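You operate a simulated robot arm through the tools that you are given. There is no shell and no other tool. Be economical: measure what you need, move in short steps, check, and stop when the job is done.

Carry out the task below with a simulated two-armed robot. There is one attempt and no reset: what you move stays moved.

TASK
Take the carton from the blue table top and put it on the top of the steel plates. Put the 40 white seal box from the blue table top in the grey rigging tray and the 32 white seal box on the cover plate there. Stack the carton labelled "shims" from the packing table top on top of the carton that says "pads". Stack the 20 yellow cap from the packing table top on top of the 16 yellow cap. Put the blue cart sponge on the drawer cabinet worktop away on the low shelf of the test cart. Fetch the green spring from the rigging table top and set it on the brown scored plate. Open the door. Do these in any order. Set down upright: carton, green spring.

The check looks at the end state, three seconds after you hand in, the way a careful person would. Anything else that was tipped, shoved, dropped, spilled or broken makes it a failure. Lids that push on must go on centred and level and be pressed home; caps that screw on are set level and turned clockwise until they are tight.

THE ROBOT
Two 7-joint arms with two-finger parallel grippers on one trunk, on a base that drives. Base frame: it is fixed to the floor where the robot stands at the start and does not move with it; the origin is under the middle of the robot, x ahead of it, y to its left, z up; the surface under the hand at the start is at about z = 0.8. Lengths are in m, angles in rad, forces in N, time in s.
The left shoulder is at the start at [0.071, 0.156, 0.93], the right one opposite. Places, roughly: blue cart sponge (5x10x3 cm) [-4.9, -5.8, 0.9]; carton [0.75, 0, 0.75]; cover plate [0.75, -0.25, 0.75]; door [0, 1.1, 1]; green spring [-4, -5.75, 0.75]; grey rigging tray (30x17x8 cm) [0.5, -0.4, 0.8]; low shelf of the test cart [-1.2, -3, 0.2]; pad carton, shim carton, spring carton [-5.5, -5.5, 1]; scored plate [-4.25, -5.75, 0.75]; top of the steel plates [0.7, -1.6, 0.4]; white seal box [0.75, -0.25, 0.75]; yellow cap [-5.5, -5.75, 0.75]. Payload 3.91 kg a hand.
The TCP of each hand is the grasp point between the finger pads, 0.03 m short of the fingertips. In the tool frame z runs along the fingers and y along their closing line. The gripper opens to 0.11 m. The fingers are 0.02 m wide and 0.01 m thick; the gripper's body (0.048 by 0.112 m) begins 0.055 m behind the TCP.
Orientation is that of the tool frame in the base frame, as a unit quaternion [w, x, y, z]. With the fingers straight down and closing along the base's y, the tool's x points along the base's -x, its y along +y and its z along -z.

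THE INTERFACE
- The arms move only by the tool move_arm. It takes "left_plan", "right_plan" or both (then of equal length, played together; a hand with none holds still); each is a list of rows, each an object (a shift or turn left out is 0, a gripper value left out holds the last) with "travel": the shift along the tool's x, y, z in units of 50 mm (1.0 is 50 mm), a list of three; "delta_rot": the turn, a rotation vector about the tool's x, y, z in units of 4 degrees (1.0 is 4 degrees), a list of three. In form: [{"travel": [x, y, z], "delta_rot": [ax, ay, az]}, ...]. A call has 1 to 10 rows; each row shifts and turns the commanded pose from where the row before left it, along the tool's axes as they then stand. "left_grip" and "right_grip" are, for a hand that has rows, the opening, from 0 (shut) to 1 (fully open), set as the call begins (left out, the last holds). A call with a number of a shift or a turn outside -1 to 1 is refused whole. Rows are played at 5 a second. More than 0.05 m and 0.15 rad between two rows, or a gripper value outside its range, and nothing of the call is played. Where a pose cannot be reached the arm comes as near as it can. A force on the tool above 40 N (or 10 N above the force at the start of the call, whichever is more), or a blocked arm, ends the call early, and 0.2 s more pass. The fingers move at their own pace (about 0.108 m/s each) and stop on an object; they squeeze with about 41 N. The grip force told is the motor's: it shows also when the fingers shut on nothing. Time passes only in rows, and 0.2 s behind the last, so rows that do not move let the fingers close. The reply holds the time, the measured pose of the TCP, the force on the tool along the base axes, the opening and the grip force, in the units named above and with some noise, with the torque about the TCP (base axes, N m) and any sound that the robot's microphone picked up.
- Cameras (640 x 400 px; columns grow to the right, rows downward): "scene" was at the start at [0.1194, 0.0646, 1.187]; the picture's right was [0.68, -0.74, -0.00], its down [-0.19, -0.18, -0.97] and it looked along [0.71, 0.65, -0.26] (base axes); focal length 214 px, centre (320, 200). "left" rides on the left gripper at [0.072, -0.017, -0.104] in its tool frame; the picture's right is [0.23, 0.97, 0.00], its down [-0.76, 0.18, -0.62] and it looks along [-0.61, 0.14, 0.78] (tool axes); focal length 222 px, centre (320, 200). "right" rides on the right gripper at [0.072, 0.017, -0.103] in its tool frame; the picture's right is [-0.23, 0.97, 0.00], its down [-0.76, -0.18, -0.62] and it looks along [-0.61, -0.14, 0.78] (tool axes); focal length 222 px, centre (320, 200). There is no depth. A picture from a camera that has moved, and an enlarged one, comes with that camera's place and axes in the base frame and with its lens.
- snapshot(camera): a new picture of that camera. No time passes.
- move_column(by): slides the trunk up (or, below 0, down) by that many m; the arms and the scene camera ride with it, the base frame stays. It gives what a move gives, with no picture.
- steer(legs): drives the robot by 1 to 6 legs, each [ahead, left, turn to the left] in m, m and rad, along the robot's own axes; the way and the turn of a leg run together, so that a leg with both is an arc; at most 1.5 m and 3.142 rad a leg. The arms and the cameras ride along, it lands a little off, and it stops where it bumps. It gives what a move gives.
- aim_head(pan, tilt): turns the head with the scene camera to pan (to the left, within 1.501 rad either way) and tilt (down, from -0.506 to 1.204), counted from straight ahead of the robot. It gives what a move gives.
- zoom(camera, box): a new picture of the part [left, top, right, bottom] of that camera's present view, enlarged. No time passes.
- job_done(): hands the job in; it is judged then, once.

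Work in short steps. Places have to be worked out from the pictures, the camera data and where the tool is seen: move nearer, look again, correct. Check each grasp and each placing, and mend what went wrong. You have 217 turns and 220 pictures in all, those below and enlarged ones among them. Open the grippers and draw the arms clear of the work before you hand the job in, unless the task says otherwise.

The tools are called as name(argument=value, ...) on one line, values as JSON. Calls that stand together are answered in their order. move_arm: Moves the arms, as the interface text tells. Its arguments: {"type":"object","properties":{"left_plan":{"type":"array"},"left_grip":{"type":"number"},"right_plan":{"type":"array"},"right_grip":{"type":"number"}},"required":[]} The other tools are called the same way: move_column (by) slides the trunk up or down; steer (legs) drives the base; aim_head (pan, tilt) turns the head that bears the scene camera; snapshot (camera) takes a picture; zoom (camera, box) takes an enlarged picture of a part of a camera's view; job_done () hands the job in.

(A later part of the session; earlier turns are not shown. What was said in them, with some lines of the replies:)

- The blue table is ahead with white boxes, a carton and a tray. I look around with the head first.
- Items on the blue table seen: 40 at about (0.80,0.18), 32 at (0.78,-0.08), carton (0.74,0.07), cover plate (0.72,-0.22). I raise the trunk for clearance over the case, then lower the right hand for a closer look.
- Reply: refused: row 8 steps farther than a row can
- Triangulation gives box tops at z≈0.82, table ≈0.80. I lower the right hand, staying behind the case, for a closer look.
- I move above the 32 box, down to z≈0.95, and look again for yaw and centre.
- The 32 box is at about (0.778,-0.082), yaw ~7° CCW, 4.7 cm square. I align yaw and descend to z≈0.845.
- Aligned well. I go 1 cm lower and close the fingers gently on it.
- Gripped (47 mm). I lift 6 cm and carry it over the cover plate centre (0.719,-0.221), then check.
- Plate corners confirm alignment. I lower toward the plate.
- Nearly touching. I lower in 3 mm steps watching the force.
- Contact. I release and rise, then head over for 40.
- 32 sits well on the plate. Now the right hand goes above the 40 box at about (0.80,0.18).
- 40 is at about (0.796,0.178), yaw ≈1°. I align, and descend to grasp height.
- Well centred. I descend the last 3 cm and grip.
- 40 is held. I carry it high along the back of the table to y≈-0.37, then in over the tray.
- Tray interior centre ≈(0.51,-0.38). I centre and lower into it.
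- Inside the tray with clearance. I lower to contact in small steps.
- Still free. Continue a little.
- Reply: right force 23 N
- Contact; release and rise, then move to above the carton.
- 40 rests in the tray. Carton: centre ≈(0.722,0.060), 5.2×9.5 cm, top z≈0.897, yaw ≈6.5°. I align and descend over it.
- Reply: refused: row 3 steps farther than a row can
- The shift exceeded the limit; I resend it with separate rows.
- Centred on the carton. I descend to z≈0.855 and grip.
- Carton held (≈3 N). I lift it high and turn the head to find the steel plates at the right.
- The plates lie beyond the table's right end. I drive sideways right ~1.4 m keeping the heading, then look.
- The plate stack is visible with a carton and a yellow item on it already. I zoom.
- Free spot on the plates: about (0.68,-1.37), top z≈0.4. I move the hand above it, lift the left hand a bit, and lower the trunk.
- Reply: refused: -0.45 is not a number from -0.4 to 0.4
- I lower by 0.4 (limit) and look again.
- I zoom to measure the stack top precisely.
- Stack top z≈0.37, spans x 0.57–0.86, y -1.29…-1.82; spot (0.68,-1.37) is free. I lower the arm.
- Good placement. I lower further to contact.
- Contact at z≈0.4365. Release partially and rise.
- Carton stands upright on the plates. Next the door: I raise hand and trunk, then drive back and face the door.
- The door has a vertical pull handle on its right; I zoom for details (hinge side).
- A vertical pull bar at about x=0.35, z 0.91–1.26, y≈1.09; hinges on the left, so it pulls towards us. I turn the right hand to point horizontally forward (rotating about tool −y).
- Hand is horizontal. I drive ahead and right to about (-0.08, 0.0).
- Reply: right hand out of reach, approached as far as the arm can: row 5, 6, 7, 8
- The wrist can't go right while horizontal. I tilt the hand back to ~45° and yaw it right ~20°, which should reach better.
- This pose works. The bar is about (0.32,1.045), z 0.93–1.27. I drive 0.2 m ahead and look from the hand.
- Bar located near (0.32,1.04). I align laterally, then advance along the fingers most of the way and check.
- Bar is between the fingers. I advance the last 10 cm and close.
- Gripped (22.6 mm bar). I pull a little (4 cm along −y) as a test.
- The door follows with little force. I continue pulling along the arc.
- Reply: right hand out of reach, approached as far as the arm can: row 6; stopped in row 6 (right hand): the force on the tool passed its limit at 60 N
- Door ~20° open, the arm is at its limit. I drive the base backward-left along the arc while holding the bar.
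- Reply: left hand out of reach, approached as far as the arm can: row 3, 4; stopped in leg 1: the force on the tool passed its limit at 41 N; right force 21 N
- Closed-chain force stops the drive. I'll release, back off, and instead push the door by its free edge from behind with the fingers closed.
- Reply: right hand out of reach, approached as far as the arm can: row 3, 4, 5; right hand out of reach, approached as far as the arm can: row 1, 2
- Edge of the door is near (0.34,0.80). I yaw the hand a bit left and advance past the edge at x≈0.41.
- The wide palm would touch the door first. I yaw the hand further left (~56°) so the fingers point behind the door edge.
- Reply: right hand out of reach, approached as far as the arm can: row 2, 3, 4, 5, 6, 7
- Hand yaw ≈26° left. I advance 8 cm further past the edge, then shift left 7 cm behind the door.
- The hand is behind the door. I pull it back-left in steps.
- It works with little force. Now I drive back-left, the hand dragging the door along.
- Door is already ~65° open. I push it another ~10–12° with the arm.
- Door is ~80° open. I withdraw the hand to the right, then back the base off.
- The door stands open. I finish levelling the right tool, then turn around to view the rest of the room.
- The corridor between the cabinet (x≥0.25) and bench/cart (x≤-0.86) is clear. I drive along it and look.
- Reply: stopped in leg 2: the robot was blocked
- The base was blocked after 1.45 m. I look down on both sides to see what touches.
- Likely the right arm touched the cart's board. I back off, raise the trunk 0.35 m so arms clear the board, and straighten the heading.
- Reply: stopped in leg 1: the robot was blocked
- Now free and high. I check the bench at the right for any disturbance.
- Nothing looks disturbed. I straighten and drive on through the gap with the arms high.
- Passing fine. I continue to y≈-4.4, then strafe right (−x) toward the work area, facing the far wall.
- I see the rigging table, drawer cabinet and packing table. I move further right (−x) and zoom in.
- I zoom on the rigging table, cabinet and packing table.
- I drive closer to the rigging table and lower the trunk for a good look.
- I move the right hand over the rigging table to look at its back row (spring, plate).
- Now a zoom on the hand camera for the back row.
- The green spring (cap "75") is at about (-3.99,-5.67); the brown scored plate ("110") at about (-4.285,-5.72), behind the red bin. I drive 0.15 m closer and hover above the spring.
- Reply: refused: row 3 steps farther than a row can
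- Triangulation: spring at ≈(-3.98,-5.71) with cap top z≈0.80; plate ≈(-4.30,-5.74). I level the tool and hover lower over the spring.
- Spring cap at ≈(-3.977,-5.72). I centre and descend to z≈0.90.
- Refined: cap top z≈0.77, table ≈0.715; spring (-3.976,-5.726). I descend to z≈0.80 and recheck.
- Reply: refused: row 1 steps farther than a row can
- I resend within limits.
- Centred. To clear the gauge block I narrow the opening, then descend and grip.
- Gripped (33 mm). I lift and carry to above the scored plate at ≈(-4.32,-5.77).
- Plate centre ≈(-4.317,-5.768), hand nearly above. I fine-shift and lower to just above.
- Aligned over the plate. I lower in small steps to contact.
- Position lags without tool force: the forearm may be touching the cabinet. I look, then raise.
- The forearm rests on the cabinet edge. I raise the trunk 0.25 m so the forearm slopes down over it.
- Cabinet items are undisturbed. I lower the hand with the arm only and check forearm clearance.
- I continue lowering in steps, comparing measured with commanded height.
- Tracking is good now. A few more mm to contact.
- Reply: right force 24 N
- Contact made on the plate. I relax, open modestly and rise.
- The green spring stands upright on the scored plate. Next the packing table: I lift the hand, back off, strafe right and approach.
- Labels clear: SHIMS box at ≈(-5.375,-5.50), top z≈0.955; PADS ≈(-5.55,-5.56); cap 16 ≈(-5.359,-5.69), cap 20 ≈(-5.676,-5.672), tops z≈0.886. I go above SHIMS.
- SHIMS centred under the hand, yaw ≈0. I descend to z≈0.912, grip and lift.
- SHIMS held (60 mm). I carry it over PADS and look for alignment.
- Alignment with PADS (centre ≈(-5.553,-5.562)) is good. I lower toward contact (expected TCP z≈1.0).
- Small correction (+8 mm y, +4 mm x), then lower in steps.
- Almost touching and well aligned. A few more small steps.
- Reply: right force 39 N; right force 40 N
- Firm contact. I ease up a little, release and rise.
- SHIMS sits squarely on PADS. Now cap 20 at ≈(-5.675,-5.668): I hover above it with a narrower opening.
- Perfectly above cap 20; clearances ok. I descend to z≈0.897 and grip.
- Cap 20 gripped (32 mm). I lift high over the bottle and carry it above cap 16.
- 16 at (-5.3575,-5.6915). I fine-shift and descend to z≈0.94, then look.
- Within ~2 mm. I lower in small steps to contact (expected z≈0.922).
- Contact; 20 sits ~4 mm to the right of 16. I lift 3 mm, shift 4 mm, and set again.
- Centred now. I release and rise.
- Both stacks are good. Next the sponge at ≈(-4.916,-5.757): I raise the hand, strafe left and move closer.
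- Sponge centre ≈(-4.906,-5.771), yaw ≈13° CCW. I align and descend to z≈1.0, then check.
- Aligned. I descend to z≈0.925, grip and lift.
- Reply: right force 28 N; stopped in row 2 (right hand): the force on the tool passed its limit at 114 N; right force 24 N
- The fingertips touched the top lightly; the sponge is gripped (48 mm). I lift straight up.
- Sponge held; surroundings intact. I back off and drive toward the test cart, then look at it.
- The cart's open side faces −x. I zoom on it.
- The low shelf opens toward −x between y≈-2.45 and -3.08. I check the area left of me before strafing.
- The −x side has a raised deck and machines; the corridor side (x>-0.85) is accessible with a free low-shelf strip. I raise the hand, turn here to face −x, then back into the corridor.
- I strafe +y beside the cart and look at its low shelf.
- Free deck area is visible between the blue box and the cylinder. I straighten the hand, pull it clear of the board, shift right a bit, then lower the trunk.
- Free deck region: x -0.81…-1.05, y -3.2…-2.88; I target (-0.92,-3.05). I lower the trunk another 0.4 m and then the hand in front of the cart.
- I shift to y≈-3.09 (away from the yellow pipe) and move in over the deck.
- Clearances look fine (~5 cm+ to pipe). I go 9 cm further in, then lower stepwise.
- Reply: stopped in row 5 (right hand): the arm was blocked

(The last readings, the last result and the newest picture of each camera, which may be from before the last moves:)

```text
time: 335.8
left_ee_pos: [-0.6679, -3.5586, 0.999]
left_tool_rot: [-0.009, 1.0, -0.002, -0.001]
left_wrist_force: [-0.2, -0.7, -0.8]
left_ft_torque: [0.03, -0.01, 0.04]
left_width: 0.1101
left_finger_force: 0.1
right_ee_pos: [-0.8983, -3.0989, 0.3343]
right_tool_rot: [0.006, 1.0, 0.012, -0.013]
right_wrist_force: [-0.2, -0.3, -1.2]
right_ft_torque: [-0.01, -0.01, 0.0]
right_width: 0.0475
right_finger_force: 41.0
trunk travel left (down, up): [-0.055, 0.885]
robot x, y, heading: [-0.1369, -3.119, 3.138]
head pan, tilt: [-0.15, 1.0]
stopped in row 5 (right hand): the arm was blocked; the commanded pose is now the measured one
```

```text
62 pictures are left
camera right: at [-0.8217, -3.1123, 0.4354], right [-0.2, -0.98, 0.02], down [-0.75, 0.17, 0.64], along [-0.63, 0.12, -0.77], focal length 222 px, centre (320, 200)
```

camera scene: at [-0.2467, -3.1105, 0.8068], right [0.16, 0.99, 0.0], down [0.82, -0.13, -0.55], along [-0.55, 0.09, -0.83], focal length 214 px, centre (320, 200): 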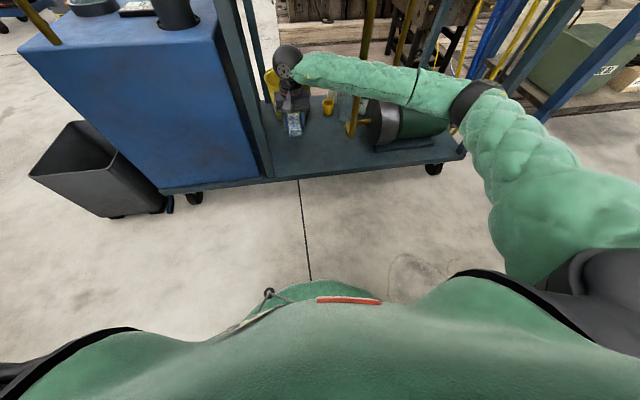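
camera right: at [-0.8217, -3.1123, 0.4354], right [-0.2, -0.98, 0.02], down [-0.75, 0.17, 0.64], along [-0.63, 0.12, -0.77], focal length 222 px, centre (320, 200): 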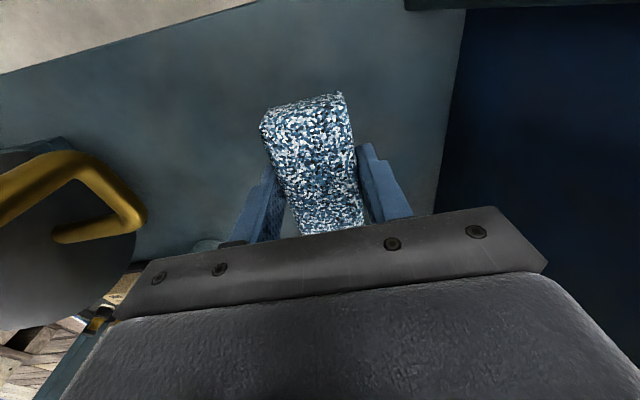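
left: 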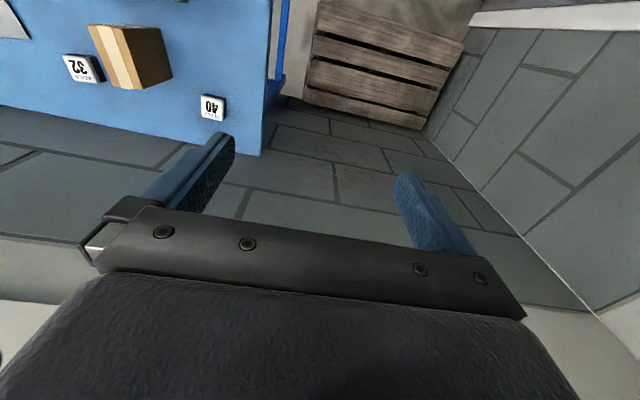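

Something (probably the elbow at the cart's far post) blocked further motion. x≈-0.895 is already fully over the deck, so I ease back 6 mm, re-level, and lower here.

move_arm(right_plan=[{"travel": [0.12, 0, 0]}, {"delta_rot": [0.17, 0.37, 0]}, {}])

move_arm(right_plan=[{"travel": [0, 0, 0.6]}, {"travel": [0, 0, 0.6]}, {}])

snapshot(camera="right")

zoom(camera="scene", box=[240, 20, 560, 220])

```text
time: 336.6
left_ee_pos: [-0.6591, -3.5584, 1.0058]
left_tool_rot: [-0.01, 1.0, -0.001, -0.009]
left_wrist_force: [-0.2, 0.4, 1.1]
left_ft_torque: [0.0, 0.0, -0.01]
left_width: 0.1102
left_finger_force: 0.1
right_ee_pos: [-0.8897, -3.0976, 0.3335]
right_tool_rot: [-0.001, 1.0, 0.012, 0.0]
right_wrist_force: [0.1, 0.4, -0.3]
right_ft_torque: [0.01, -0.01, -0.01]
right_width: 0.0474
right_finger_force: 40.8
trunk travel left (down, up): [-0.055, 0.885]
robot x, y, heading: [-0.1388, -3.119, 3.137]
head pan, tilt: [-0.15, 1.0]
```

```text
time: 337.4
left_ee_pos: [-0.6595, -3.5621, 1.0046]
left_tool_rot: [-0.01, 1.0, 0.002, -0.008]
left_wrist_force: [0.0, -0.2, -0.4]
left_ft_torque: [-0.01, -0.02, -0.01]
left_width: 0.1101
left_finger_force: 0.1
right_ee_pos: [-0.8949, -3.0989, 0.2749]
right_tool_rot: [0.0, 1.0, 0.013, -0.001]
right_wrist_force: [0.3, 0.2, -0.1]
right_ft_torque: [0.0, -0.02, 0.01]
right_width: 0.0471
right_finger_force: 40.7
trunk travel left (down, up): [-0.055, 0.885]
robot x, y, heading: [-0.1419, -3.1192, -3.143]
head pan, tilt: [-0.15, 1.0]
```

```text
61 pictures are left
camera right: at [-0.8204, -3.1142, 0.3781], right [-0.2, -0.98, 0.0], down [-0.76, 0.16, 0.62], along [-0.61, 0.13, -0.78], focal length 222 px, centre (320, 200)
```

right: 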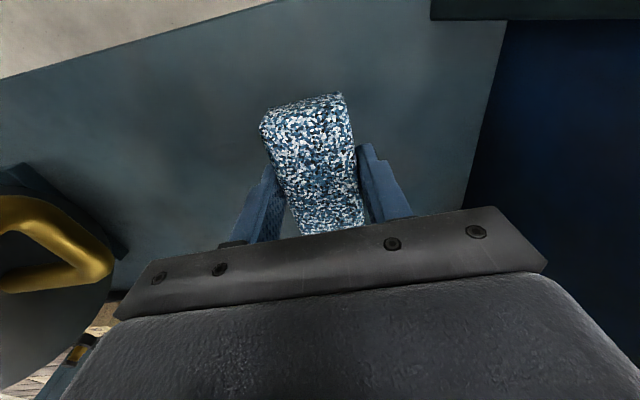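

```text
2.00 times, centred on (400, 120) of scene
camera zoom: at [-0.2511, -3.1117, 0.8062], right [0.15, 0.99, 0.0], down [0.82, -0.12, -0.55], along [-0.55, 0.08, -0.83], focal length 429 px, centre (160, 360)
```

zoom: 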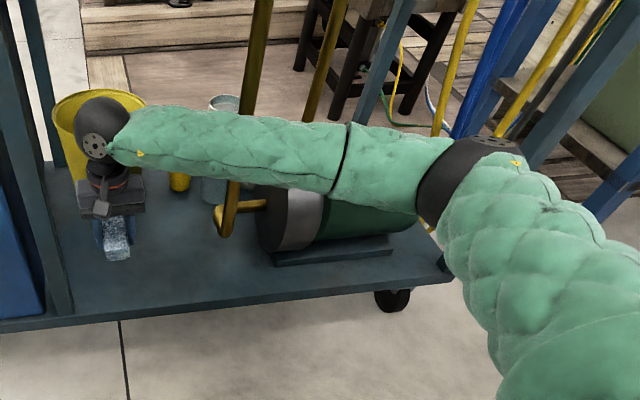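

Forearm is close above the cylinder, so I lower gently in 1–2 cm steps watching for contact.

move_arm(right_plan=[{"travel": [0, 0, 0.4]}, {}])

move_arm(right_plan=[{"travel": [0, 0, 0.3]}, {}])

zoom(camera="scene", box=[240, 20, 560, 220])

```text
time: 338.0
left_ee_pos: [-0.6609, -3.5614, 1.0036]
left_tool_rot: [-0.01, 1.0, 0.002, -0.008]
left_wrist_force: [-0.5, -0.3, 0.4]
left_ft_torque: [0.01, 0.03, -0.02]
left_width: 0.1102
left_finger_force: 0.1
right_ee_pos: [-0.895, -3.0998, 0.2524]
right_tool_rot: [-0.001, 1.0, 0.012, 0.002]
right_wrist_force: [0.2, 0.9, -0.3]
right_ft_torque: [0.01, -0.02, 0.0]
right_width: 0.047
right_finger_force: 42.0
trunk travel left (down, up): [-0.055, 0.885]
robot x, y, heading: [-0.1421, -3.1182, -3.138]
head pan, tilt: [-0.15, 1.0]
```

```text
time: 338.6
left_ee_pos: [-0.6626, -3.5616, 1.005]
left_tool_rot: [-0.01, 1.0, 0.001, -0.007]
left_wrist_force: [0.7, 0.0, -0.7]
left_ft_torque: [0.0, 0.03, 0.03]
left_width: 0.1102
left_finger_force: 0.1
right_ee_pos: [-0.8938, -3.0995, 0.2368]
right_tool_rot: [-0.002, 1.0, 0.012, 0.002]
right_wrist_force: [-0.4, -0.2, -1.3]
right_ft_torque: [0.03, 0.02, 0.03]
right_width: 0.0472
right_finger_force: 40.9
trunk travel left (down, up): [-0.055, 0.885]
robot x, y, heading: [-0.1402, -3.1154, -3.144]
head pan, tilt: [-0.15, 1.0]
```

```text
2.00 times, centred on (400, 120) of scene
camera zoom: at [-0.2532, -3.1112, 0.8059], right [0.15, 0.99, 0.0], down [0.82, -0.12, -0.55], along [-0.55, 0.08, -0.83], focal length 429 px, centre (160, 360)
```

zoom: 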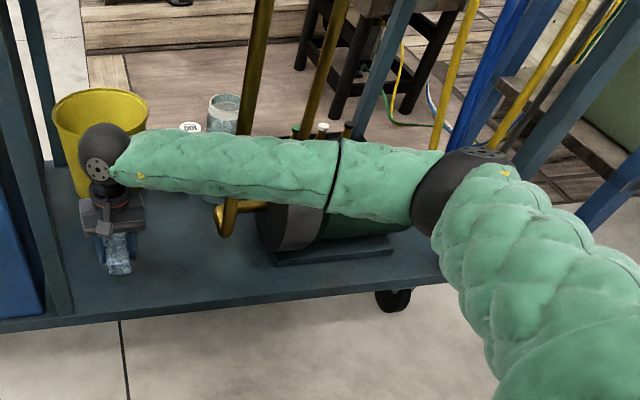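

Deck z≈0.146, so ~6 cm remain; forearm should still clear the cylinder (~5 cm). Continue.

move_arm(right_plan=[{"travel": [0, 0, 0.4]}, {}])

move_arm(right_plan=[{"travel": [0, 0, 0.4]}, {}])

snapshot(camera="right")

```text
time: 339.2
left_ee_pos: [-0.6629, -3.5619, 1.0045]
left_tool_rot: [-0.01, 1.0, 0.001, -0.007]
left_wrist_force: [0.3, -0.7, 0.5]
left_ft_torque: [0.02, -0.02, -0.01]
left_width: 0.1102
left_finger_force: 0.0
right_ee_pos: [-0.895, -3.1001, 0.2152]
right_tool_rot: [-0.001, 1.0, 0.012, 0.003]
right_wrist_force: [0.2, 0.3, -0.4]
right_ft_torque: [-0.01, 0.0, 0.02]
right_width: 0.0472
right_finger_force: 41.0
trunk travel left (down, up): [-0.055, 0.885]
robot x, y, heading: [-0.1433, -3.1222, -3.137]
head pan, tilt: [-0.15, 1.0]
```

```text
time: 339.8
left_ee_pos: [-0.664, -3.5628, 1.0037]
left_tool_rot: [-0.009, 1.0, 0.002, -0.006]
left_wrist_force: [0.0, -0.1, 0.3]
left_ft_torque: [0.04, -0.02, 0.0]
left_width: 0.1099
left_finger_force: 0.0
right_ee_pos: [-0.8964, -3.0999, 0.1928]
right_tool_rot: [-0.001, 1.0, 0.011, 0.004]
right_wrist_force: [-0.1, 0.9, -1.2]
right_ft_torque: [0.02, -0.02, 0.01]
right_width: 0.0472
right_finger_force: 40.7
trunk travel left (down, up): [-0.055, 0.885]
robot x, y, heading: [-0.1438, -3.1228, -3.137]
head pan, tilt: [-0.15, 1.0]
```

```text
58 pictures are left
camera right: at [-0.8234, -3.1139, 0.2967], right [-0.21, -0.98, 0.0], down [-0.77, 0.16, 0.62], along [-0.6, 0.13, -0.79], focal length 222 px, centre (320, 200)
```

right: 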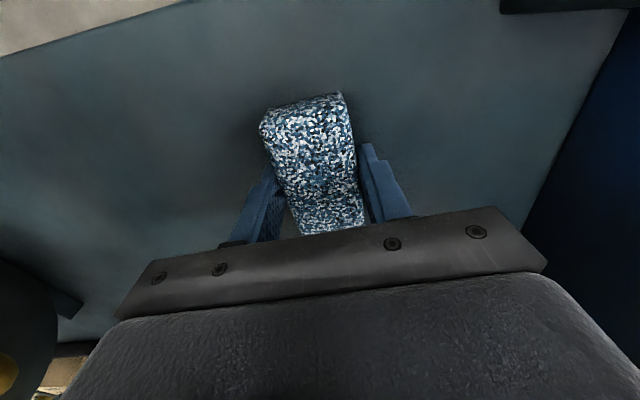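

move_arm(right_plan=[{"travel": [0, 0, 0.2]}, {}])

move_arm(right_plan=[{"travel": [0, 0, 0.1]}, {}])

```text
time: 340.2
left_ee_pos: [-0.668, -3.56, 1.0014]
left_tool_rot: [-0.008, 1.0, 0.001, -0.004]
left_wrist_force: [-0.2, 0.2, 1.0]
left_ft_torque: [0.06, 0.04, 0.01]
left_width: 0.1099
left_finger_force: 0.0
right_ee_pos: [-0.8959, -3.1017, 0.1893]
right_tool_rot: [0.004, 1.0, 0.013, 0.002]
right_wrist_force: [14.3, 11.6, 83.2]
right_ft_torque: [2.53, 0.8, 0.49]
right_width: 0.0475
right_finger_force: 41.1
trunk travel left (down, up): [-0.055, 0.885]
robot x, y, heading: [-0.1433, -3.1227, -3.14]
head pan, tilt: [-0.15, 1.0]
stopped in row 2 (right hand): the force on the tool passed its limit at 80 N (the readings are from after the stop); the commanded pose is now the measured one
```

```text
time: 340.5
left_ee_pos: [-0.6711, -3.5578, 0.9987]
left_tool_rot: [-0.008, 1.0, 0.0, -0.002]
left_wrist_force: [0.0, 0.1, 0.6]
left_ft_torque: [0.01, 0.02, 0.01]
left_width: 0.11
left_finger_force: 0.1
right_ee_pos: [-0.8959, -3.1025, 0.191]
right_tool_rot: [0.005, 1.0, 0.014, 0.003]
right_wrist_force: [4.8, 8.4, 41.5]
right_ft_torque: [1.44, 0.61, 0.17]
right_width: 0.0468
right_finger_force: 41.0
trunk travel left (down, up): [-0.055, 0.885]
robot x, y, heading: [-0.1434, -3.1197, 3.14]
head pan, tilt: [-0.15, 1.0]
stopped in row 1 (right hand): the force on the tool passed its limit at 117 N (the readings are from after the stop); the commanded pose is now the measured one
```

Contact with the deck at z≈0.19. I open and rise gently.

move_arm(right_plan=[{"travel": [0, 0, -0.06]}, {}, {}], right_grip=0.75)

move_arm(right_plan=[{"travel": [0, 0, -0.5]}, {"travel": [0, 0, -0.8]}, {"travel": [0, 0, -0.8]}, {"travel": [0, 0, -0.8]}])

snapshot(camera="right")

```text
time: 341.0
left_ee_pos: [-0.6715, -3.5611, 0.9981]
left_tool_rot: [-0.007, 1.0, 0.002, -0.001]
left_wrist_force: [-0.3, 1.0, 0.2]
left_ft_torque: [0.0, 0.0, 0.0]
left_width: 0.1101
left_finger_force: 0.0
right_ee_pos: [-0.896, -3.1106, 0.1909]
right_tool_rot: [0.008, 1.0, 0.019, 0.005]
right_wrist_force: [0.7, -4.1, 15.9]
right_ft_torque: [0.63, 0.16, 0.11]
right_width: 0.0806
right_finger_force: 0.0
trunk travel left (down, up): [-0.055, 0.885]
robot x, y, heading: [-0.1461, -3.1207, -3.138]
head pan, tilt: [-0.15, 1.0]
stopped in row 2 (right hand): the force on the tool passed its limit at 57 N (the readings are from after the stop); the commanded pose is now the measured one
```

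```text
time: 342.2
left_ee_pos: [-0.6684, -3.561, 1.0053]
left_tool_rot: [-0.006, 1.0, 0.002, -0.001]
left_wrist_force: [0.6, 0.0, -0.9]
left_ft_torque: [0.02, 0.01, -0.02]
left_width: 0.1099
left_finger_force: 0.0
right_ee_pos: [-0.8781, -3.1112, 0.32]
right_tool_rot: [0.003, 0.999, 0.027, 0.02]
right_wrist_force: [-0.6, -0.2, 0.7]
right_ft_torque: [0.02, -0.02, 0.02]
right_width: 0.0824
right_finger_force: 0.1
trunk travel left (down, up): [-0.055, 0.885]
robot x, y, heading: [-0.1417, -3.1154, -3.138]
head pan, tilt: [-0.15, 1.0]
stopped in row 4 (right hand): the arm was blocked; the commanded pose is now the measured one
```

```text
57 pictures are left
camera right: at [-0.8086, -3.1221, 0.4262], right [-0.17, -0.98, 0.0], down [-0.79, 0.14, 0.59], along [-0.58, 0.1, -0.81], focal length 222 px, centre (320, 200)
```

right: 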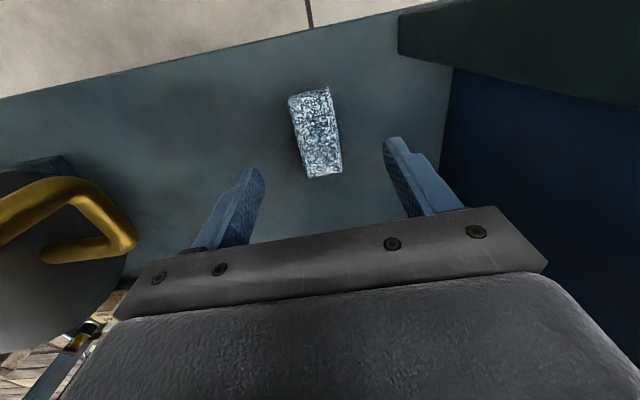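

The sponge lies on the low shelf. The arm is blocked going up; I look.

snapshot(camera="scene")

aim_head(pan=-0.9, tilt=0.6)

snapshot(camera="scene")

```text
56 pictures are left
camera scene: at [-0.2594, -3.1097, 0.8088], right [0.15, 0.99, 0.0], down [0.83, -0.12, -0.54], along [-0.54, 0.08, -0.84], focal length 214 px, centre (320, 200)
```

scene: 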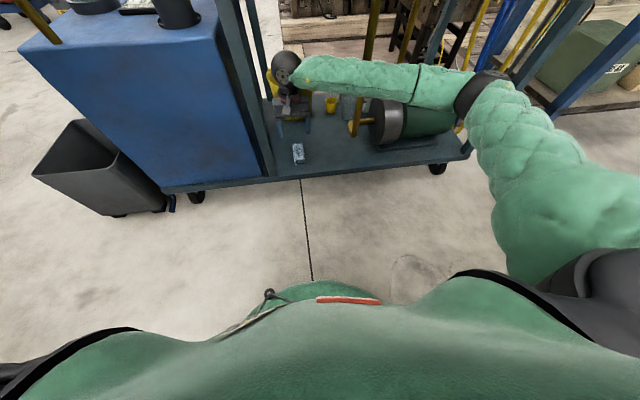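

```text
time: 343.3
left_ee_pos: [-0.6702, -3.5593, 0.9991]
left_tool_rot: [-0.007, 1.0, 0.002, -0.001]
left_wrist_force: [-0.5, 0.1, -0.4]
left_ft_torque: [0.0, -0.02, -0.03]
left_width: 0.11
left_finger_force: 0.0
right_ee_pos: [-0.8787, -3.1117, 0.314]
right_tool_rot: [0.002, 0.999, 0.027, 0.021]
right_wrist_force: [-0.1, -0.1, -0.1]
right_ft_torque: [-0.04, 0.0, 0.03]
right_width: 0.0825
right_finger_force: 0.1
trunk travel left (down, up): [-0.055, 0.885]
robot x, y, heading: [-0.1423, -3.121, -3.138]
head pan, tilt: [-0.901, 0.6]
```

```text
55 pictures are left
camera scene: at [-0.2465, -3.0509, 0.836], right [0.78, 0.62, 0.0], down [0.35, -0.44, -0.82], along [-0.51, 0.64, -0.57], focal length 214 px, centre (320, 200)
```

scene: 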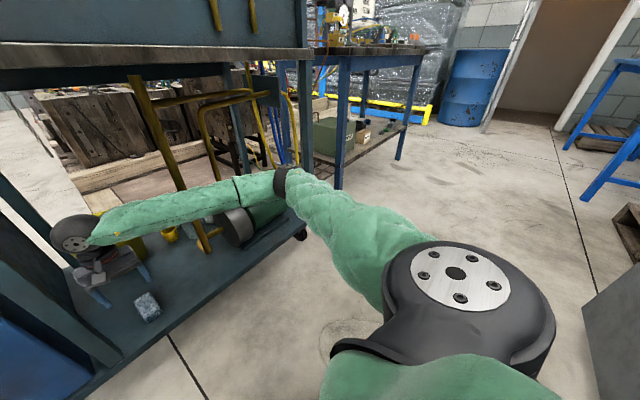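

The forearm is among pipes; I pull the hand straight out (+x) at this height instead of up.

move_arm(right_plan=[{"travel": [0.5, 0, 0]}, {"travel": [0.5, 0, 0]}, {"travel": [0.6, 0, 0]}, {"travel": [0.6, 0, 0]}])

snapshot(camera="scene")

```text
time: 344.3
left_ee_pos: [-0.6714, -3.5598, 0.9998]
left_tool_rot: [-0.007, 1.0, 0.002, 0.0]
left_wrist_force: [-0.4, -0.1, -0.6]
left_ft_torque: [-0.02, 0.03, 0.01]
left_width: 0.1101
left_finger_force: 0.0
right_ee_pos: [-0.7691, -3.1042, 0.3185]
right_tool_rot: [0.003, 0.999, 0.027, 0.02]
right_wrist_force: [-1.3, 0.0, -0.3]
right_ft_torque: [0.0, -0.01, 0.01]
right_width: 0.0826
right_finger_force: 0.2
trunk travel left (down, up): [-0.055, 0.885]
robot x, y, heading: [-0.1414, -3.1181, -3.136]
head pan, tilt: [-0.901, 0.6]
```

```text
54 pictures are left
camera scene: at [-0.2465, -3.0509, 0.8361], right [0.78, 0.62, 0.0], down [0.35, -0.44, -0.82], along [-0.51, 0.65, -0.57], focal length 214 px, centre (320, 200)
```

scene: 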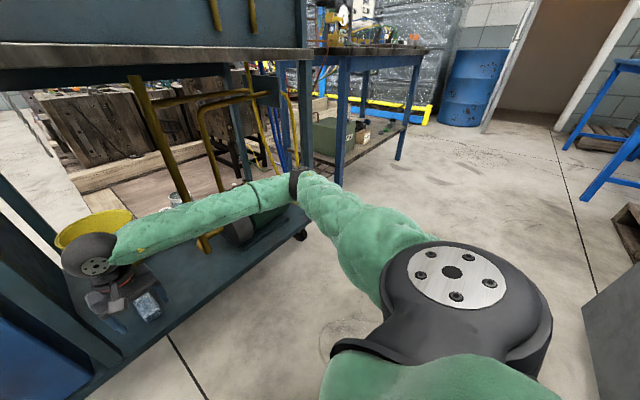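

Moving freely. I pull back further, then raise.

move_arm(right_plan=[{"travel": [0.6, 0, 0]}, {"travel": [0.6, 0, 0]}, {"travel": [0.5, 0, 0]}, {"travel": [0, 0, -0.8]}, {"travel": [0, 0, -0.8]}, {"travel": [0, 0, -0.8]}, {"travel": [0, 0, -0.8]}])

aim_head(pan=-0.2, tilt=0.9)

snapshot(camera="scene")

```text
time: 345.9
left_ee_pos: [-0.6698, -3.5597, 0.9991]
left_tool_rot: [-0.007, 1.0, 0.002, 0.001]
left_wrist_force: [-0.6, -0.5, -0.4]
left_ft_torque: [0.01, 0.02, 0.04]
left_width: 0.1102
left_finger_force: 0.1
right_ee_pos: [-0.6899, -3.0996, 0.4826]
right_tool_rot: [0.003, 0.999, 0.027, 0.021]
right_wrist_force: [0.0, 0.1, 0.9]
right_ft_torque: [-0.03, -0.02, 0.01]
right_width: 0.0828
right_finger_force: 0.0
trunk travel left (down, up): [-0.055, 0.885]
robot x, y, heading: [-0.1414, -3.1177, -3.142]
head pan, tilt: [-0.901, 0.6]
```

```text
time: 346.9
left_ee_pos: [-0.671, -3.5601, 0.9985]
left_tool_rot: [-0.007, 1.0, 0.002, 0.001]
left_wrist_force: [0.1, 1.0, -0.3]
left_ft_torque: [-0.02, 0.01, 0.01]
left_width: 0.1101
left_finger_force: 0.0
right_ee_pos: [-0.6907, -3.0997, 0.481]
right_tool_rot: [0.003, 0.999, 0.028, 0.02]
right_wrist_force: [-0.7, 0.7, 0.2]
right_ft_torque: [-0.01, -0.04, 0.02]
right_width: 0.0825
right_finger_force: 0.0
trunk travel left (down, up): [-0.055, 0.885]
robot x, y, heading: [-0.1395, -3.1197, -3.137]
head pan, tilt: [-0.201, 0.901]
```

```text
53 pictures are left
camera scene: at [-0.2653, -3.105, 0.8113], right [0.2, 0.98, 0.0], down [0.77, -0.15, -0.62], along [-0.61, 0.12, -0.78], focal length 214 px, centre (320, 200)
```

scene: 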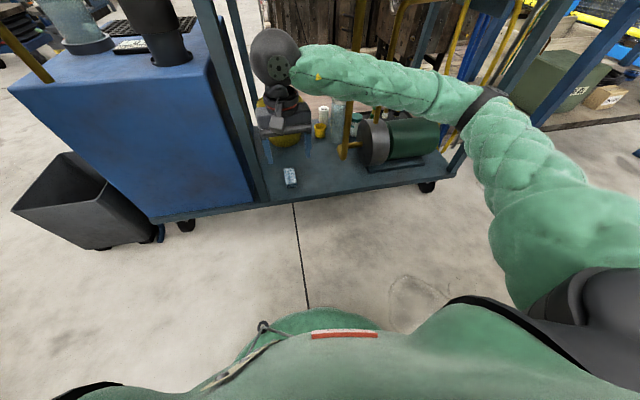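

I raise the trunk, then strafe out to the open area.

move_column(by=0.4)

move_column(by=0.4)

aim_head(pan=-0.15, tilt=1.0)

zoom(camera="scene", box=[150, 20, 550, 270])

```text
time: 350.8
left_ee_pos: [-0.6718, -3.5603, 1.3982]
left_tool_rot: [-0.007, 1.0, 0.001, 0.0]
left_wrist_force: [0.1, 0.1, 1.1]
left_ft_torque: [0.0, 0.0, 0.03]
left_width: 0.1103
left_finger_force: 0.1
right_ee_pos: [-0.6897, -3.0999, 0.8816]
right_tool_rot: [0.002, 0.999, 0.027, 0.02]
right_wrist_force: [-0.2, -0.2, -0.2]
right_ft_torque: [0.02, 0.0, 0.02]
right_width: 0.0824
right_finger_force: 0.1
trunk travel left (down, up): [-0.455, 0.485]
robot x, y, heading: [-0.1413, -3.1209, -3.142]
head pan, tilt: [-0.201, 0.901]
```

```text
time: 354.6
left_ee_pos: [-0.6722, -3.5603, 1.7992]
left_tool_rot: [-0.007, 1.0, 0.002, 0.0]
left_wrist_force: [-0.2, -0.2, 0.8]
left_ft_torque: [-0.01, -0.03, 0.02]
left_width: 0.11
left_finger_force: 0.0
right_ee_pos: [-0.6909, -3.0994, 1.2813]
right_tool_rot: [0.003, 0.999, 0.027, 0.021]
right_wrist_force: [1.1, 0.3, -1.3]
right_ft_torque: [-0.02, 0.02, 0.01]
right_width: 0.0824
right_finger_force: 0.0
trunk travel left (down, up): [-0.855, 0.085]
robot x, y, heading: [-0.1406, -3.1203, -3.138]
head pan, tilt: [-0.201, 0.901]
```

```text
time: 355.3
left_ee_pos: [-0.6719, -3.5603, 1.7981]
left_tool_rot: [-0.007, 1.0, 0.001, 0.0]
left_wrist_force: [0.2, 0.3, -0.8]
left_ft_torque: [-0.03, -0.01, 0.0]
left_width: 0.1099
left_finger_force: 0.0
right_ee_pos: [-0.6905, -3.099, 1.2813]
right_tool_rot: [0.004, 0.999, 0.027, 0.02]
right_wrist_force: [0.1, 0.9, 0.3]
right_ft_torque: [-0.01, 0.02, -0.01]
right_width: 0.0826
right_finger_force: 0.0
trunk travel left (down, up): [-0.855, 0.085]
robot x, y, heading: [-0.1385, -3.1227, -3.136]
head pan, tilt: [-0.15, 1.0]
```

```text
1.60 times, centred on (350, 145) of scene
camera zoom: at [-0.2607, -3.1098, 1.604], right [0.15, 0.99, 0.0], down [0.83, -0.12, -0.54], along [-0.53, 0.08, -0.84], focal length 343 px, centre (272, 288)
```

zoom: 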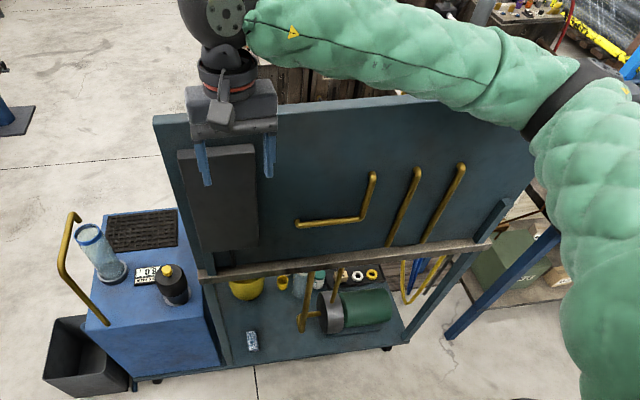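

The sponge rests on the low shelf and the cart is still square. I drive clear into the open area.

steer(legs=[[0, 1.1, 0]])

aim_head(pan=-1.0, tilt=0.5)

snapshot(camera="scene")

```text
time: 360.9
left_ee_pos: [-0.6698, -4.6679, 1.7993]
left_tool_rot: [-0.006, 1.0, 0.001, -0.001]
left_wrist_force: [-0.3, 0.6, 0.0]
left_ft_torque: [-0.01, 0.02, 0.0]
left_width: 0.1102
left_finger_force: 0.0
right_ee_pos: [-0.6888, -4.2061, 1.2819]
right_tool_rot: [0.002, 0.999, 0.026, 0.02]
right_wrist_force: [0.3, -1.0, 0.2]
right_ft_torque: [0.04, -0.02, -0.01]
right_width: 0.0823
right_finger_force: 0.1
trunk travel left (down, up): [-0.855, 0.085]
robot x, y, heading: [-0.1386, -4.2275, -3.14]
head pan, tilt: [-0.15, 1.0]
```

```text
time: 362.1
left_ee_pos: [-0.6699, -4.6679, 1.7999]
left_tool_rot: [-0.007, 1.0, 0.001, 0.0]
left_wrist_force: [0.2, -0.7, 0.8]
left_ft_torque: [0.01, 0.01, 0.0]
left_width: 0.1098
left_finger_force: 0.2
right_ee_pos: [-0.6873, -4.2059, 1.2817]
right_tool_rot: [0.003, 0.999, 0.026, 0.02]
right_wrist_force: [0.2, -1.2, 0.2]
right_ft_torque: [0.01, 0.01, 0.0]
right_width: 0.0825
right_finger_force: 0.0
trunk travel left (down, up): [-0.855, 0.085]
robot x, y, heading: [-0.1352, -4.2309, -3.138]
head pan, tilt: [-1.0, 0.499]
```

```text
51 pictures are left
camera scene: at [-0.2386, -4.1515, 1.6451], right [0.84, 0.54, 0.0], down [0.26, -0.4, -0.88], along [-0.48, 0.74, -0.48], focal length 214 px, centre (320, 200)
```

scene: 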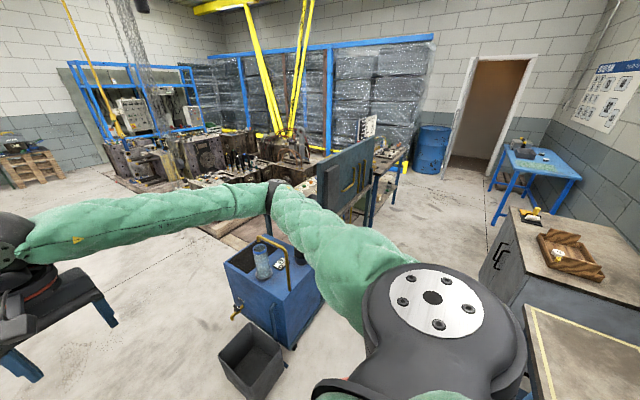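

Everything is in place, the door stands open, and both arms are clear with grippers open. I hand in.

job_done()

```text
The job is handed in.
```

I finished all seven tasks and handed the job in; I haven't seen the check's result. Two things could count against it:

- **Corridor:** the right arm got caught between the test cart and the bench, and the base stopped twice.
- **Drawer cabinet:** the forearm rested briefly on its edge.

I looked afterwards at each place and saw nothing moved.
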